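You operate a simulated robot arm through the tools that you are given. There is no shell and no other tool. Be economical: measure what you need, move in short steps, check, and stop when the job is done.

You run a simulated robot arm. Do the job below in one go: nothing can be reset, and whatever is moved stays where it is left.

## Task
Put one of the spice shakers from the open end of the work table on top of the jar there.

The check looks at the end state, three seconds after you hand in, the way a careful person would. Anything else that was tipped, shoved, dropped, spilled or broken makes it a failure.

## Robot
A 7-joint arm with a two-finger parallel gripper, fixed in place. Base frame: the origin is at the foot of the arm, x ahead of it, y to its left, z up; the work surface is at about z = 0.78. Lengths are in m, angles in degrees, forces in N, time in s.
With the tool pointing down near the work surface it reaches from about 0.3 to 0.7 m from the base axis. Its first joint turns from -66.0 to 66.0 degrees. Payload 1.57 kg.
Tool frame: the origin (TCP) lies between the finger pads and is the grasp point; the fingertips stand 0.03 m ahead of it; z points along the fingers, y is the line along which they close. Largest opening 0.11 m; finger width 0.024, thickness 0.012; the body of the gripper, 0.048 by 0.112 m, starts 0.078 m behind the TCP.
Orientation is told as [roll, pitch, yaw] about the base's x, y, z axes, in that order, counted from this pose: with the fingers straight down and closing along the base's y, the tool's x points along the base's -x, its y along +y and its z along -z.

## Interface
- The arm moves only by the tool send_rows. Its argument "deltas" is a list of rows, each an object of numbers (a shift or turn left out is 0, a gripper value left out holds the last): "grip": the finger opening in m, from 0 to 0.11; "x", "y", "z": the shift along the tool's x, y, z in m; "yaw": the turn about the tool's z in degrees. In form: [{"grip": .., "x": .., "y": .., "z": .., "yaw": ..}, ...]. A call has 1 to 8 rows; each row shifts and turns the commanded pose from where the row before left it, along the tool's axes as they then stand. Each row takes 0.2 s and may step no farther than 0.05 m and 8.6 degrees from the row before; otherwise, or with a gripper value out of range, the whole call is refused. Where a pose cannot be reached the arm comes as near as it can. A force on the tool above 40 N (or 10 N above the force at the start of the call, whichever is more), or a blocked arm, ends the call early, and 0.2 s more pass. The fingers move at their own pace (about 0.108 m/s each) and stop on an object; they squeeze with about 39 N. The grip force told is the motor's: it shows also when the fingers shut on nothing. Time passes only in rows, and 0.2 s behind the last, so rows that do not move let the fingers close. It gives the time, the measured TCP pose, the force on the tool (base axes), the opening and the grip force at its end, in the units of the frame above (readings bear some noise), and new pictures: "show" is both (left out), scene, wrist or none.
- Cameras (640 x 400 px; columns grow to the right, rows downward): "scene" is fixed at [0.1741, -0.401, 1.3988]; the picture's right is [0.67, -0.74, 0.00], its down [-0.45, -0.41, -0.79] and it looks along [0.59, 0.54, -0.61] (base axes); focal length 322 px, centre (320, 200). "wrist" rides on the gripper at [-0.036, 0, -0.08] in the tool frame; the picture's right is [0.00, -1.00, 0.00], its down [0.97, 0.00, -0.24] and it looks along [0.24, 0.00, 0.97] (tool axes); focal length 218 px, centre (320, 200).
- pixel_to_xyz(camera, pixels): for up to 12 pixels [column, row] of the newest picture of that camera ("zoom" is the newest enlarged one), the place [x, y, z] in the base frame of the surface seen there, good to about 0.002 m. It takes no simulated time.
- enlarge(camera, box): a new picture of the part [left, top, right, bottom] of that camera's present view, enlarged. It takes no simulated time.
- hand_in(): hands the job in; it is judged then, once.

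Keep the steps short. Do not move on a guess: measure, check each grasp and each placing, and mend mistakes. In all there are 60 turns and 170 pictures (those below and enlarged ones count). Leave the gripper open and the arm clear of the work at the hand-in unless told otherwise, and finish with a single line.

The tools are called after "Emit:" as name(argument=value, ...) on one line, values as JSON. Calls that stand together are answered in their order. send_rows: Moves the arm, as the interface text tells. Its arguments: {"type":"object","properties":{"deltas":{"type":"array"},"show":{"type":"string","enum":["both","scene","wrist","none"]}},"required":["deltas"]} The other tools are called the same way: pixel_to_xyz (camera, pixels) gives the place of the surface under pixels of a picture; enlarge (camera, box) takes an enlarged picture of a part of a camera's view; hand_in () hands the job in.

At the start:

```text
clock: 0.0
eef_pos: [0.3279, -0.0781, 1.1075]
tcp_rot: [0.1, 0.0, 0.0]
force: [-0.5, -1.0, -0.7]
finger_gap: 0.1099
gripper_force: 0.0
```

scene: 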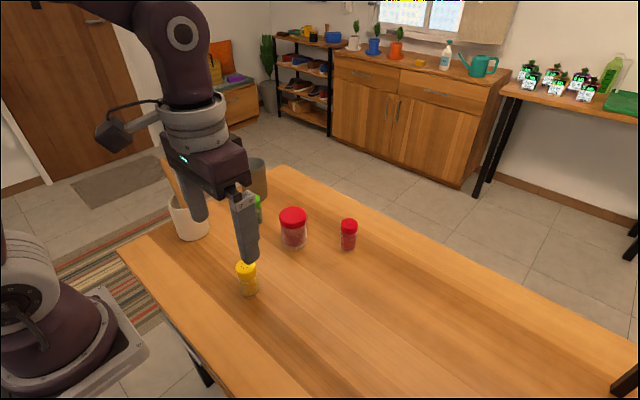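
wrist: 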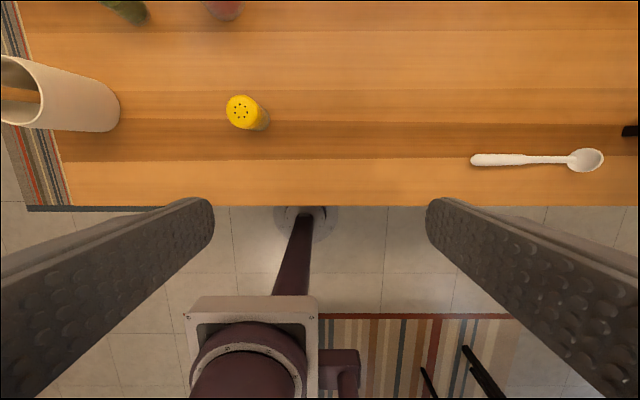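

I see a yellow shaker (247,278), a red-lidded jar (293,228), a red shaker (348,235) and something green behind the gripper (257,208). First I enlarge the view and measure.

Emit:
enlarge(camera="scene", box=[160, 150, 400, 300])

Emit:
pixel_to_xyz(camera="scene", pixels=[[247, 267], [248, 292], [293, 212], [281, 213], [305, 213], [293, 246], [349, 222], [348, 248], [257, 200], [258, 220], [250, 170], [190, 230]])

Emit:
pixel_to_xyz(camera="wrist", pixels=[[241, 111], [265, 118], [225, 10], [130, 10], [110, 100]])

```text
2.67 times, centred on (280, 225) of scene
```

zoom: 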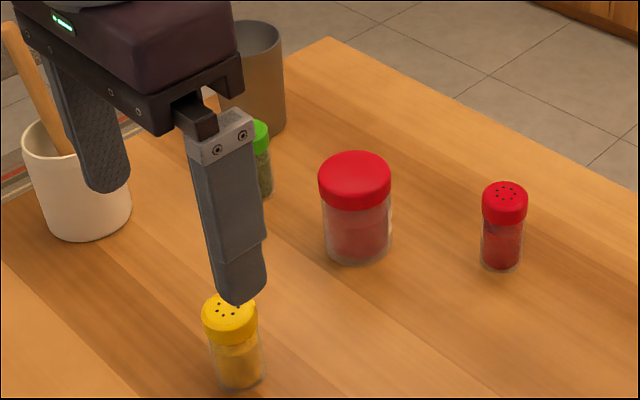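

```text
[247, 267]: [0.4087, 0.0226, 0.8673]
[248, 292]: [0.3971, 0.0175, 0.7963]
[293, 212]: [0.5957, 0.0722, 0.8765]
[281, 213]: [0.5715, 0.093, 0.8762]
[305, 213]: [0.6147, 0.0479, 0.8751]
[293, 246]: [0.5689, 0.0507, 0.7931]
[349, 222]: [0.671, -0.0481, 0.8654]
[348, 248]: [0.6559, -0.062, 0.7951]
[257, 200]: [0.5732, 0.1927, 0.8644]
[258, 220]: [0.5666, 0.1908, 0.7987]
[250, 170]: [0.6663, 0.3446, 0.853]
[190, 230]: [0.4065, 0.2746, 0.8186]
```

```text
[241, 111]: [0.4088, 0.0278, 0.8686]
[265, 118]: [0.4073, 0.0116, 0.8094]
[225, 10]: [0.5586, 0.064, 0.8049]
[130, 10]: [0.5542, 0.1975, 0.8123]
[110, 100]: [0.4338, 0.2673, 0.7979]
```

The yellow shaker stands at about (0.405, 0.022), its top at 0.869; the jar is near (0.592, 0.07), its lid at 0.876. "The open end" means there is also another end, so before choosing I move up high toward -y to look at it.

Emit:
send_rows(deltas=[{"y": -0.04, "x": -0.02}, {"y": -0.045, "x": -0.02}, {"y": -0.045, "x": -0.02}, {"y": -0.045, "x": -0.02}, {"y": -0.045}, {"y": -0.04}])

```text
clock: 1.4
eef_pos: [0.406, -0.3406, 1.1045]
tcp_rot: [0.0, 0.0, 0.0]
force: [-0.4, -0.7, 0.9]
finger_gap: 0.1098
gripper_force: 0.1
```

scene: 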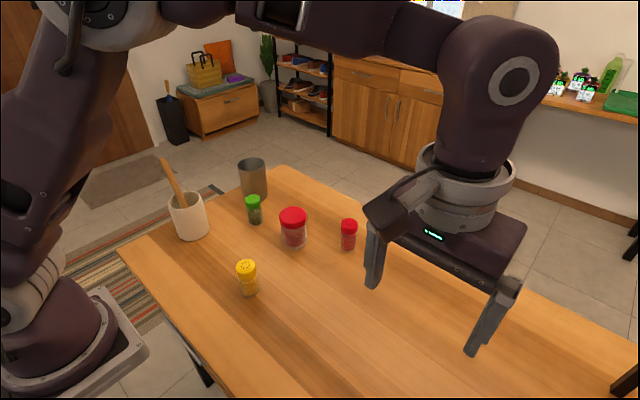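
wrist: 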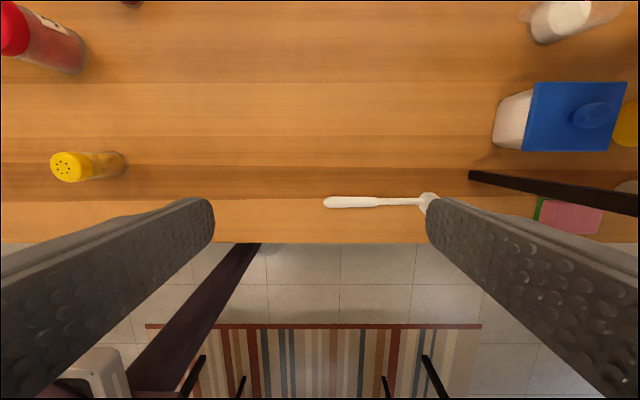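

The far end is a shelf corner with a bin and boxes, so the open end is the cluster with the three shakers and the jar. I choose the yellow shaker at (247,278), which stands free. Now I measure its sides and the jar lid more closely.

Emit:
enlarge(camera="scene", box=[220, 190, 340, 310])

Emit:
pixel_to_xyz(camera="scene", pixels=[[245, 265], [237, 265], [255, 265], [240, 286], [257, 286], [248, 286], [292, 209], [292, 220], [279, 215], [306, 215], [285, 211], [299, 211]])

```text
3.33 times, centred on (280, 250) of scene
```

zoom: 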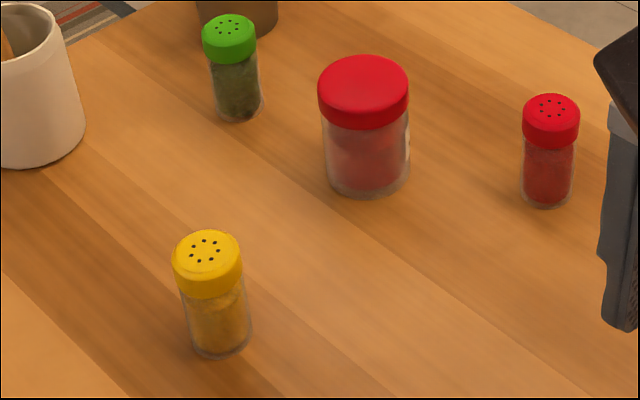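

```text
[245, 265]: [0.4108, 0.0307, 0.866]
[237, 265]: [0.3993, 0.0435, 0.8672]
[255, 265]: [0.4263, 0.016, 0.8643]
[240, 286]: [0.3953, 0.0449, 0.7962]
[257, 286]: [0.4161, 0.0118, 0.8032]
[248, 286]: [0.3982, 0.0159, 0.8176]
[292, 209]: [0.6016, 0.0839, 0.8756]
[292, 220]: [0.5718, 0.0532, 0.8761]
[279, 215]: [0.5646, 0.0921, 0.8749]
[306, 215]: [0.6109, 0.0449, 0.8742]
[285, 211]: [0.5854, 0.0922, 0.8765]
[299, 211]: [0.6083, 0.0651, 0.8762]
```

Yellow shaker's centre is about (0.411, 0.028), cap width about 0.038; the jar lid's centre is about (0.588, 0.068), width 0.066. I move high above the yellow shaker.

Emit:
send_rows(deltas=[{"y": 0.046, "x": -0.005}, {"y": 0.046}, {"y": 0.046}, {"y": 0.046}, {"y": 0.046}, {"y": 0.046}, {"y": 0.046}, {"y": 0.046}], show="none")

Emit:
send_rows(deltas=[{"z": 0.04}, {"z": 0.04}, {"z": 0.03}, {}])

```text
clock: 3.2
eef_pos: [0.4139, 0.0314, 1.1083]
tcp_rot: [0.0, 0.0, -0.1]
force: [0.6, 0.3, -0.9]
finger_gap: 0.1098
gripper_force: 0.0
```

```text
clock: 4.2
eef_pos: [0.4133, 0.0328, 0.9956]
tcp_rot: [0.0, 0.0, 0.1]
force: [-0.4, 0.0, -0.3]
finger_gap: 0.1099
gripper_force: 0.0
```

scene: 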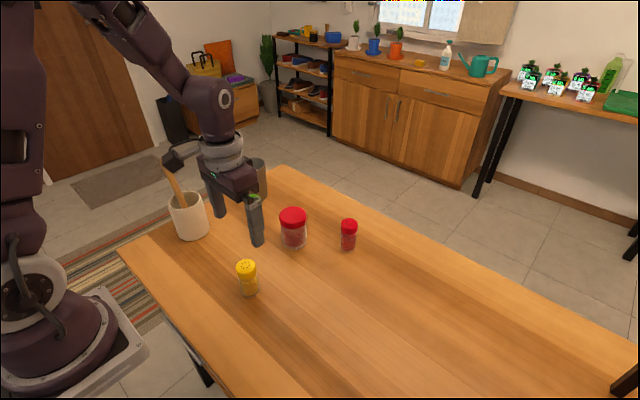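
wrist: 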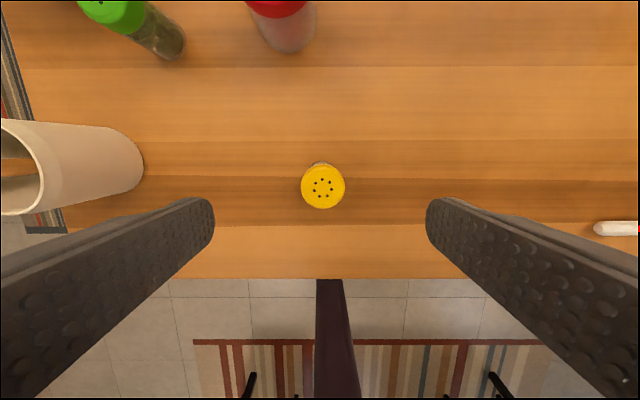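

The shaker's cap is centred at (323,186) in the wrist picture, between the fingers. I measure the cap's rim and centre.

Emit:
pixel_to_xyz(camera="wrist", pixels=[[323, 187], [303, 187], [343, 187], [323, 168], [323, 206], [322, 163]])

```text
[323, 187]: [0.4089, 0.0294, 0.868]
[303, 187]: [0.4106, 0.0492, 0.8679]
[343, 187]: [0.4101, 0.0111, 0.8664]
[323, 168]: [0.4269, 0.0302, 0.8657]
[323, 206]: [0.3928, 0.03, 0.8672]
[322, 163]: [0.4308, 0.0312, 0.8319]
```

Cap centre is (0.410, 0.030), width 0.039. I correct by 3 mm in x and 2 mm in y and go down to z about 0.825, with open fingers.

Emit:
send_rows(deltas=[{"x": 0.003, "y": -0.002, "z": 0.03}, {"z": 0.04}, {"z": 0.04}, {"z": 0.03}, {"z": 0.03}, {}])

```text
clock: 5.6
eef_pos: [0.4112, 0.0292, 0.8267]
tcp_rot: [0.0, 0.0, 0.2]
force: [-0.2, 0.2, -0.1]
finger_gap: 0.1102
gripper_force: 0.1
```

scene: 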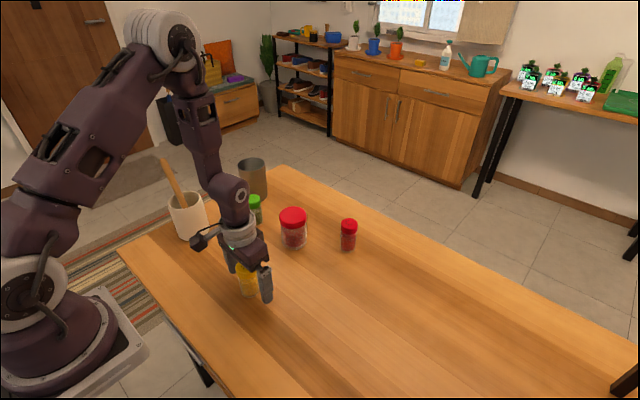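
wrist: 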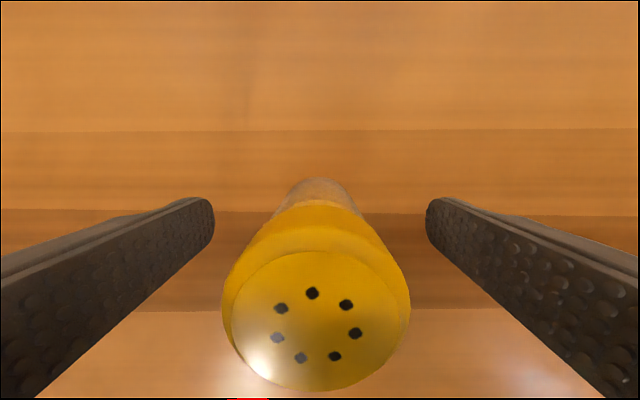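

The shaker stands between the pads, z = 0.827. Now I close the fingers in place.

Emit:
send_rows(deltas=[{"grip": 0.05}, {"grip": 0.03}, {"grip": 0.02}, {}, {}])

```text
clock: 6.8
eef_pos: [0.4111, 0.0295, 0.8269]
tcp_rot: [0.0, 0.1, 0.0]
force: [0.9, 0.6, 0.1]
finger_gap: 0.0414
gripper_force: 38.7
```

scene: 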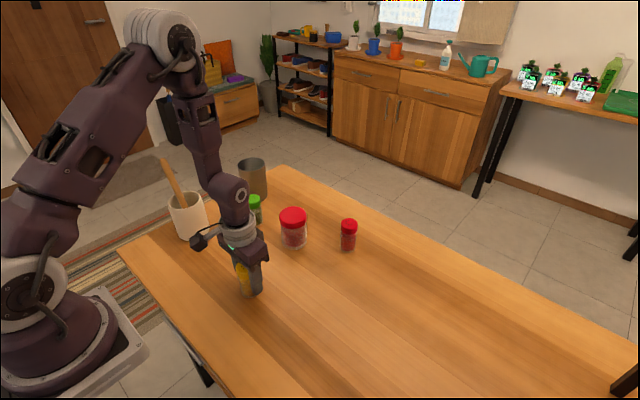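
wrist: 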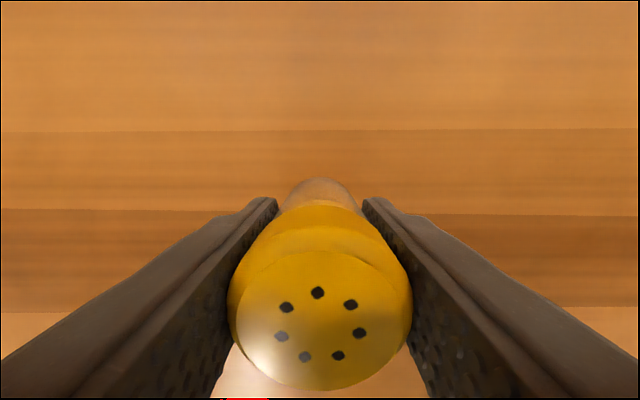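

It holds at 0.0414 m opening with 38.7 N. I lift straight up in steps.

Emit:
send_rows(deltas=[{"z": -0.02}, {"z": -0.04}, {"z": -0.04}, {"z": -0.04}, {"z": -0.03}, {}])

```text
clock: 8.2
eef_pos: [0.411, 0.0266, 1.0009]
tcp_rot: [0.0, 0.1, -0.1]
force: [0.4, -1.2, -1.6]
finger_gap: 0.0416
gripper_force: 38.9
```

scene: 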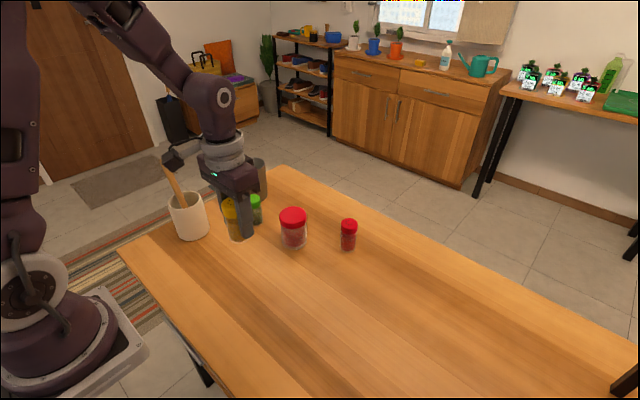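
wrist: 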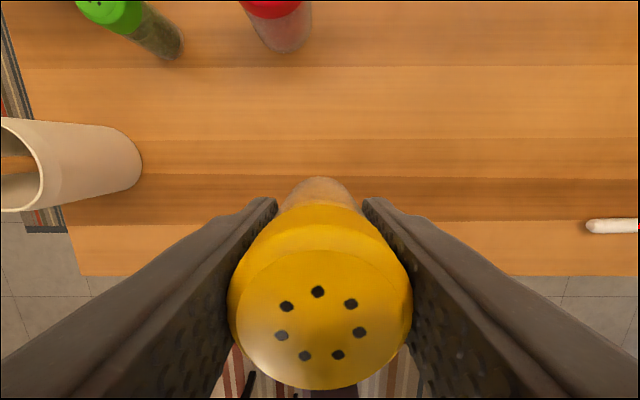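

The shaker is lifted and hangs upright in the grip. I move forward and left part of the way to view the jar lid with the wrist camera.

Emit:
send_rows(deltas=[{"x": -0.03, "y": 0.02}, {"x": -0.03, "y": 0.02}, {"x": -0.03}, {}])

```text
clock: 9.2
eef_pos: [0.499, 0.069, 1.0001]
tcp_rot: [-0.1, 0.0, 0.1]
force: [-0.3, 0.2, 0.3]
finger_gap: 0.0415
gripper_force: 39.6
```

scene: 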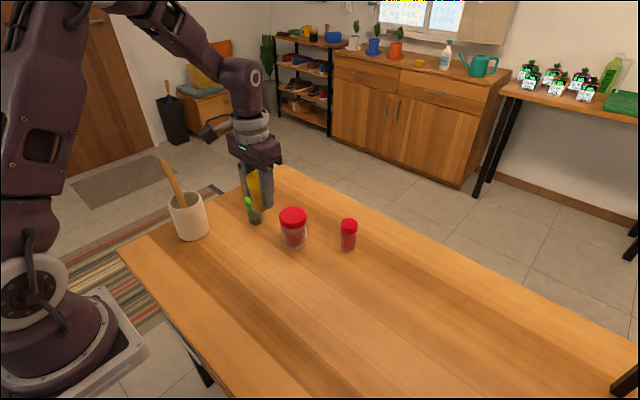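
wrist: 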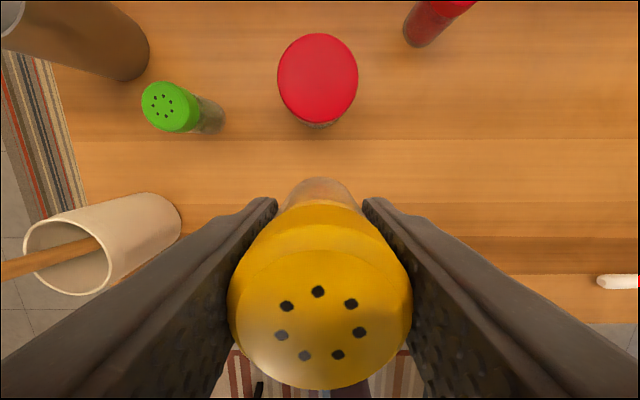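

The lid is centred at about (318,78) in the wrist picture. I measure its rim, the shaker in the hand and the table beside it.

Emit:
pixel_to_xyz(camera="wrist", pixels=[[318, 78], [280, 78], [355, 78], [318, 36], [318, 119], [294, 48], [343, 108], [320, 325], [320, 182], [400, 220], [236, 320], [406, 320]])

```text
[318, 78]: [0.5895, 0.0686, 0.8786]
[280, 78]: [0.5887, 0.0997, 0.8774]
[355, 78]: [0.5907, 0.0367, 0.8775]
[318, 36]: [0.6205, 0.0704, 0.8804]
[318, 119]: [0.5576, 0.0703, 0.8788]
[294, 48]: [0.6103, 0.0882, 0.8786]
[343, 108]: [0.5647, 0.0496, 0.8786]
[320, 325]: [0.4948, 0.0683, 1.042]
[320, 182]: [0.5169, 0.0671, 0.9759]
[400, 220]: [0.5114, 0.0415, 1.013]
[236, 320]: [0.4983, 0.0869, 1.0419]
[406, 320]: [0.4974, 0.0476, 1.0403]
```

The lid's centre is (0.589, 0.0685), top 0.878. The held shaker's axis is at about (0.497, 0.068), so I move 0.092 forward at this height, and check.

Emit:
send_rows(deltas=[{"x": -0.03}, {"x": -0.03}, {"x": -0.031}, {}, {}])

```text
clock: 10.4
eef_pos: [0.5913, 0.0695, 1.0]
tcp_rot: [0.0, 0.0, 0.1]
force: [1.2, 0.3, -1.0]
finger_gap: 0.0412
gripper_force: 38.5
```

scene: 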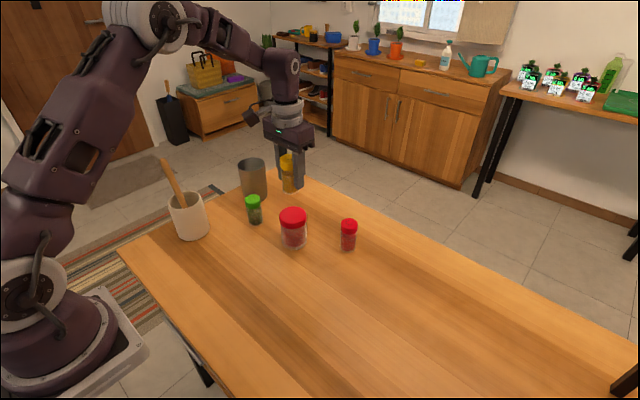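
wrist: 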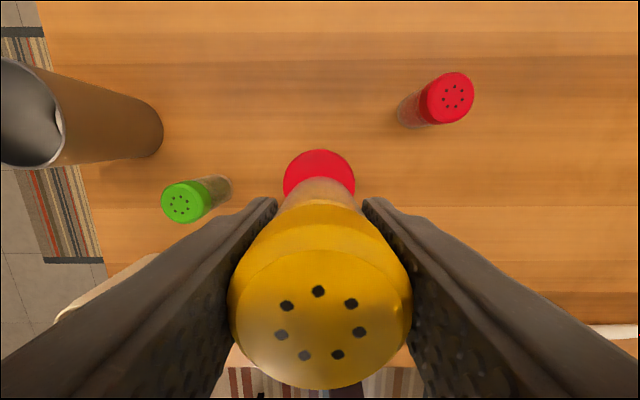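

The tool is at (0.591, 0.0695) over the lid's centre. I lower by 0.06, 1.5 cm short of contact, and look.

Emit:
send_rows(deltas=[{"z": 0.02, "x": 0.001, "y": -0.001}, {"z": 0.02}, {"z": 0.02}, {}])

Emit:
enlarge(camera="scene", box=[240, 150, 360, 260])

```text
clock: 11.4
eef_pos: [0.591, 0.0685, 0.937]
tcp_rot: [-0.1, 0.0, 0.1]
force: [-0.4, -0.2, -0.8]
finger_gap: 0.0412
gripper_force: 38.9
```

scene: 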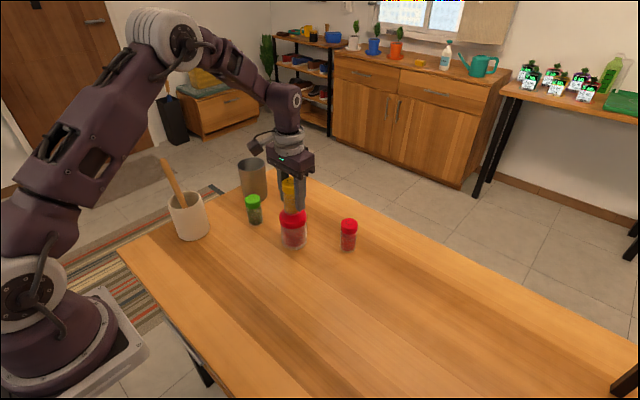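
wrist: 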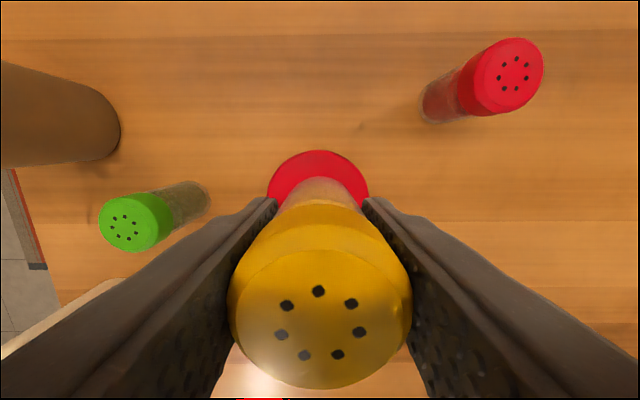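

```text
3.64 times, centred on (300, 205) of scene
```

zoom: 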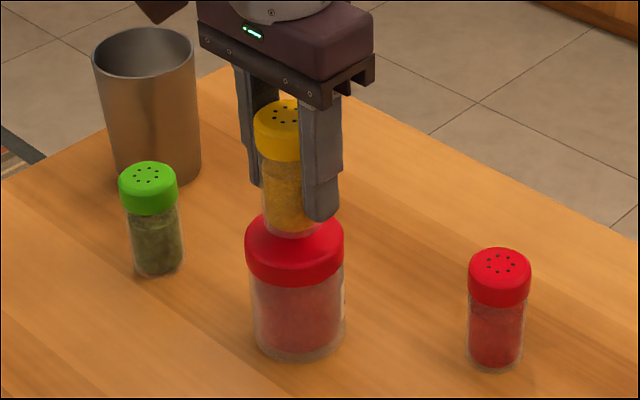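

The shaker hangs upright over the lid, about 1.2 cm above it. I lower 8 mm gently, then 2 mm at a time watching the force.

Emit:
send_rows(deltas=[{"z": 0.003, "x": 0.001}, {"z": 0.003}, {"z": 0.002}, {}], show="none")

Emit:
send_rows(deltas=[{"z": 0.002}, {}], show="none")

Emit:
enlarge(camera="scene", box=[265, 175, 325, 235])

```text
clock: 12.4
eef_pos: [0.5888, 0.0664, 0.9282]
tcp_rot: [-0.2, 0.0, 0.0]
force: [-0.7, 1.8, -1.0]
finger_gap: 0.0415
gripper_force: 39.3
```

```text
clock: 13.0
eef_pos: [0.5884, 0.0663, 0.9274]
tcp_rot: [0.1, 0.1, 0.0]
force: [0.3, -0.2, -0.8]
finger_gap: 0.0415
gripper_force: 38.6
```

```text
6.67 times, centred on (295, 205) of scene
```

zoom: 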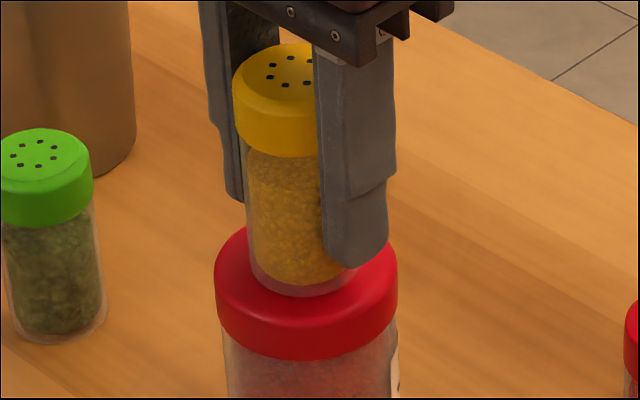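

No contact yet (force about 1 N), z = 0.927. I lower by 1 mm steps.

Emit:
send_rows(deltas=[{"z": 0.001}, {}], show="none")

Emit:
send_rows(deltas=[{"z": 0.001}, {}], show="none")

Emit:
send_rows(deltas=[{"z": 0.001}, {}], show="both")

```text
clock: 13.6
eef_pos: [0.5883, 0.0665, 0.9257]
tcp_rot: [0.0, 0.0, 0.0]
force: [0.5, -0.9, -0.7]
finger_gap: 0.0413
gripper_force: 38.5
```

```text
clock: 14.2
eef_pos: [0.5872, 0.0678, 0.9256]
tcp_rot: [0.0, -0.1, 0.0]
force: [0.0, -0.2, -1.2]
finger_gap: 0.0411
gripper_force: 39.2
```

```text
clock: 14.8
eef_pos: [0.5893, 0.0674, 0.9259]
tcp_rot: [0.0, 0.1, 0.1]
force: [-2.2, 0.6, 6.9]
finger_gap: 0.0412
gripper_force: 38.8
```

scene: 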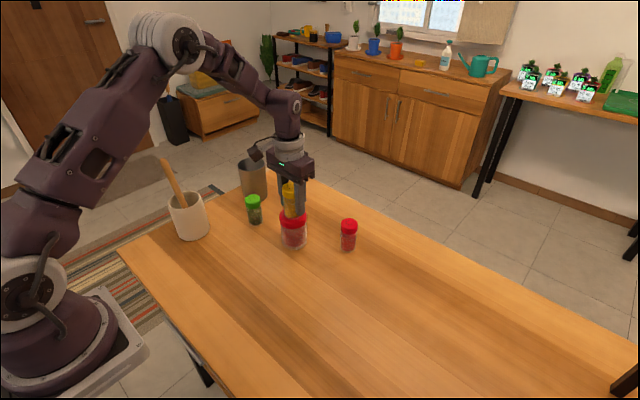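
wrist: 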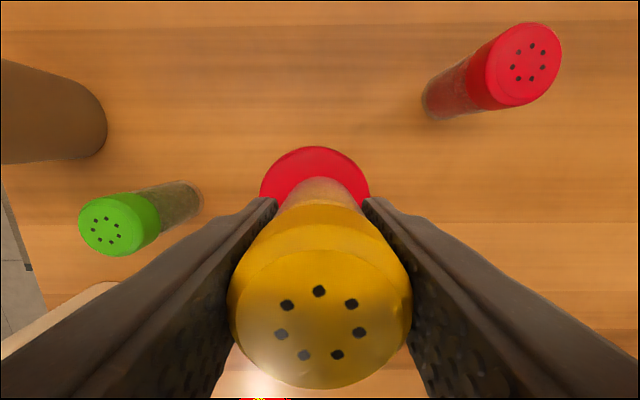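

Contact: 6.9 N upward, z = 0.926, and the shaker is centred on the lid. I open the fingers gradually to 0.08.

Emit:
send_rows(deltas=[{"grip": 0.042}, {"grip": 0.046}, {"grip": 0.055}, {"grip": 0.07}, {"grip": 0.085}, {}])

Emit:
enlarge(camera="scene", box=[250, 160, 340, 260])

```text
clock: 16.2
eef_pos: [0.5886, 0.067, 0.9241]
tcp_rot: [0.1, -0.1, 0.0]
force: [0.0, 0.3, 0.4]
finger_gap: 0.0849
gripper_force: 0.0
```

scene: 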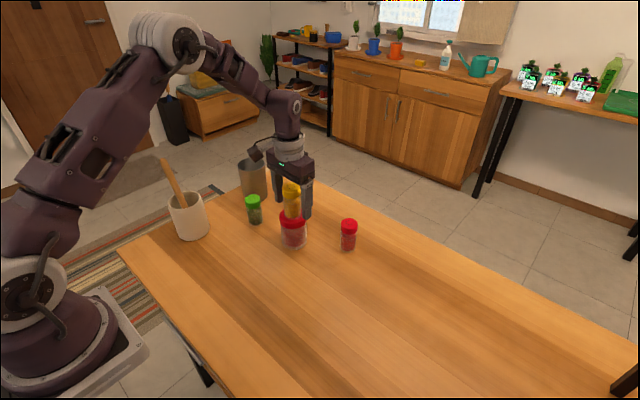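
wrist: 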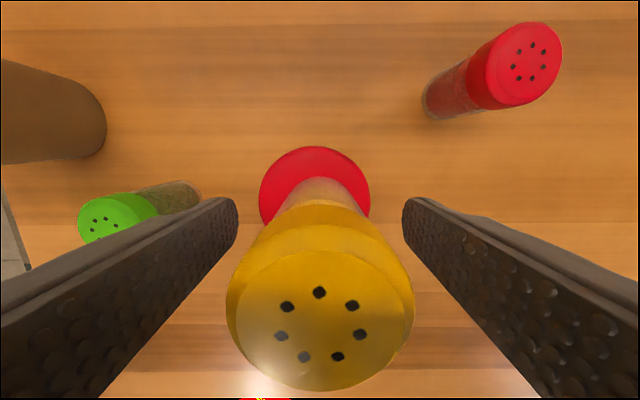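

```text
4.00 times, centred on (295, 210) of scene
```

zoom: 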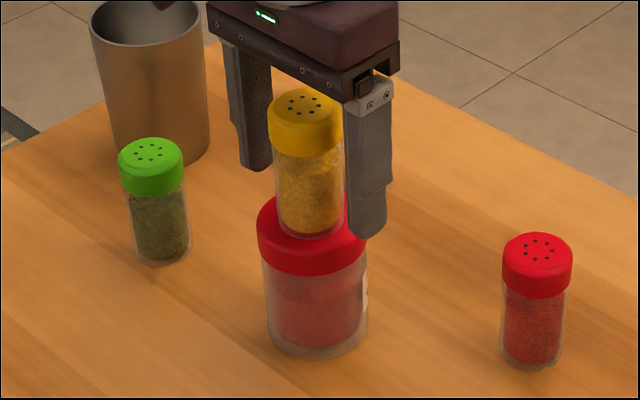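

The shaker stands free and upright on the lid, with both fingers clear of it. I go straight up, clear of its top.

Emit:
send_rows(deltas=[{"z": -0.01}, {"z": -0.03}, {"z": -0.04}, {"z": -0.04}, {"z": -0.04}, {"z": -0.03}], show="none")

Emit:
send_rows(deltas=[{"x": 0.04}, {"x": 0.04}, {"x": 0.04}, {"x": 0.04}, {}, {}])

Emit:
enlarge(camera="scene", box=[230, 150, 360, 260])

```text
clock: 17.6
eef_pos: [0.5888, 0.0636, 1.1133]
tcp_rot: [0.0, 0.0, 0.0]
force: [0.4, 0.3, -0.1]
finger_gap: 0.0853
gripper_force: 0.2
```

```text
clock: 19.0
eef_pos: [0.4277, 0.0664, 1.1118]
tcp_rot: [-0.1, 0.0, 0.0]
force: [0.2, -1.0, 0.4]
finger_gap: 0.0849
gripper_force: 0.0
```

scene: 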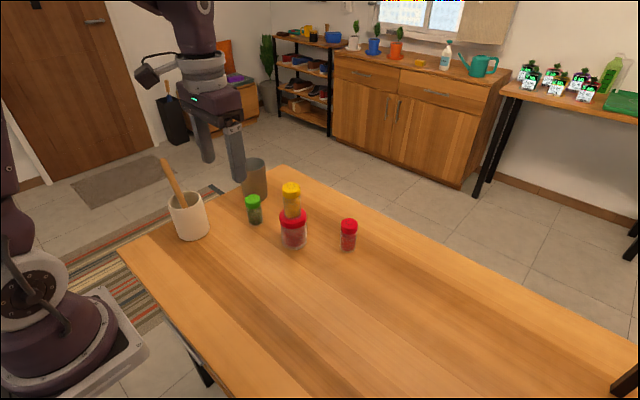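
wrist: 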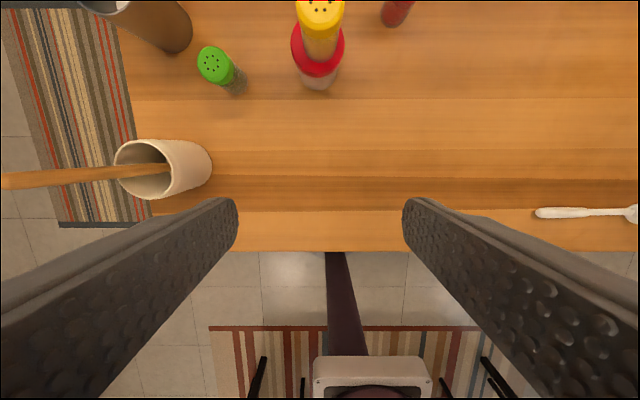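

```text
3.64 times, centred on (295, 205) of scene
```

zoom: 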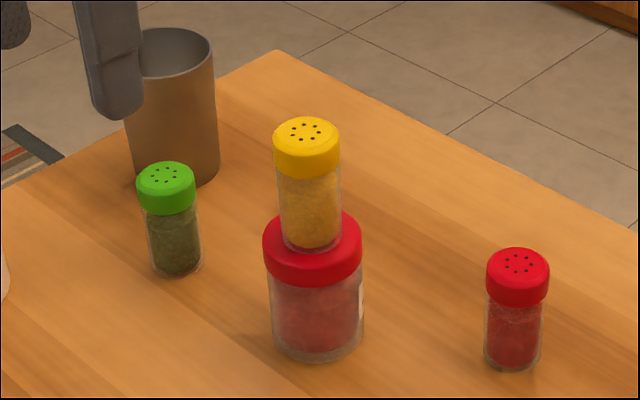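

The yellow shaker stands upright on the jar, nothing else has moved, and the open gripper is clear. I hand in.

Emit:
hand_in()

```text
The job is handed in.
```

The yellow spice shaker is standing upright on the jar's lid, nothing else was disturbed, and the gripper is open and clear.
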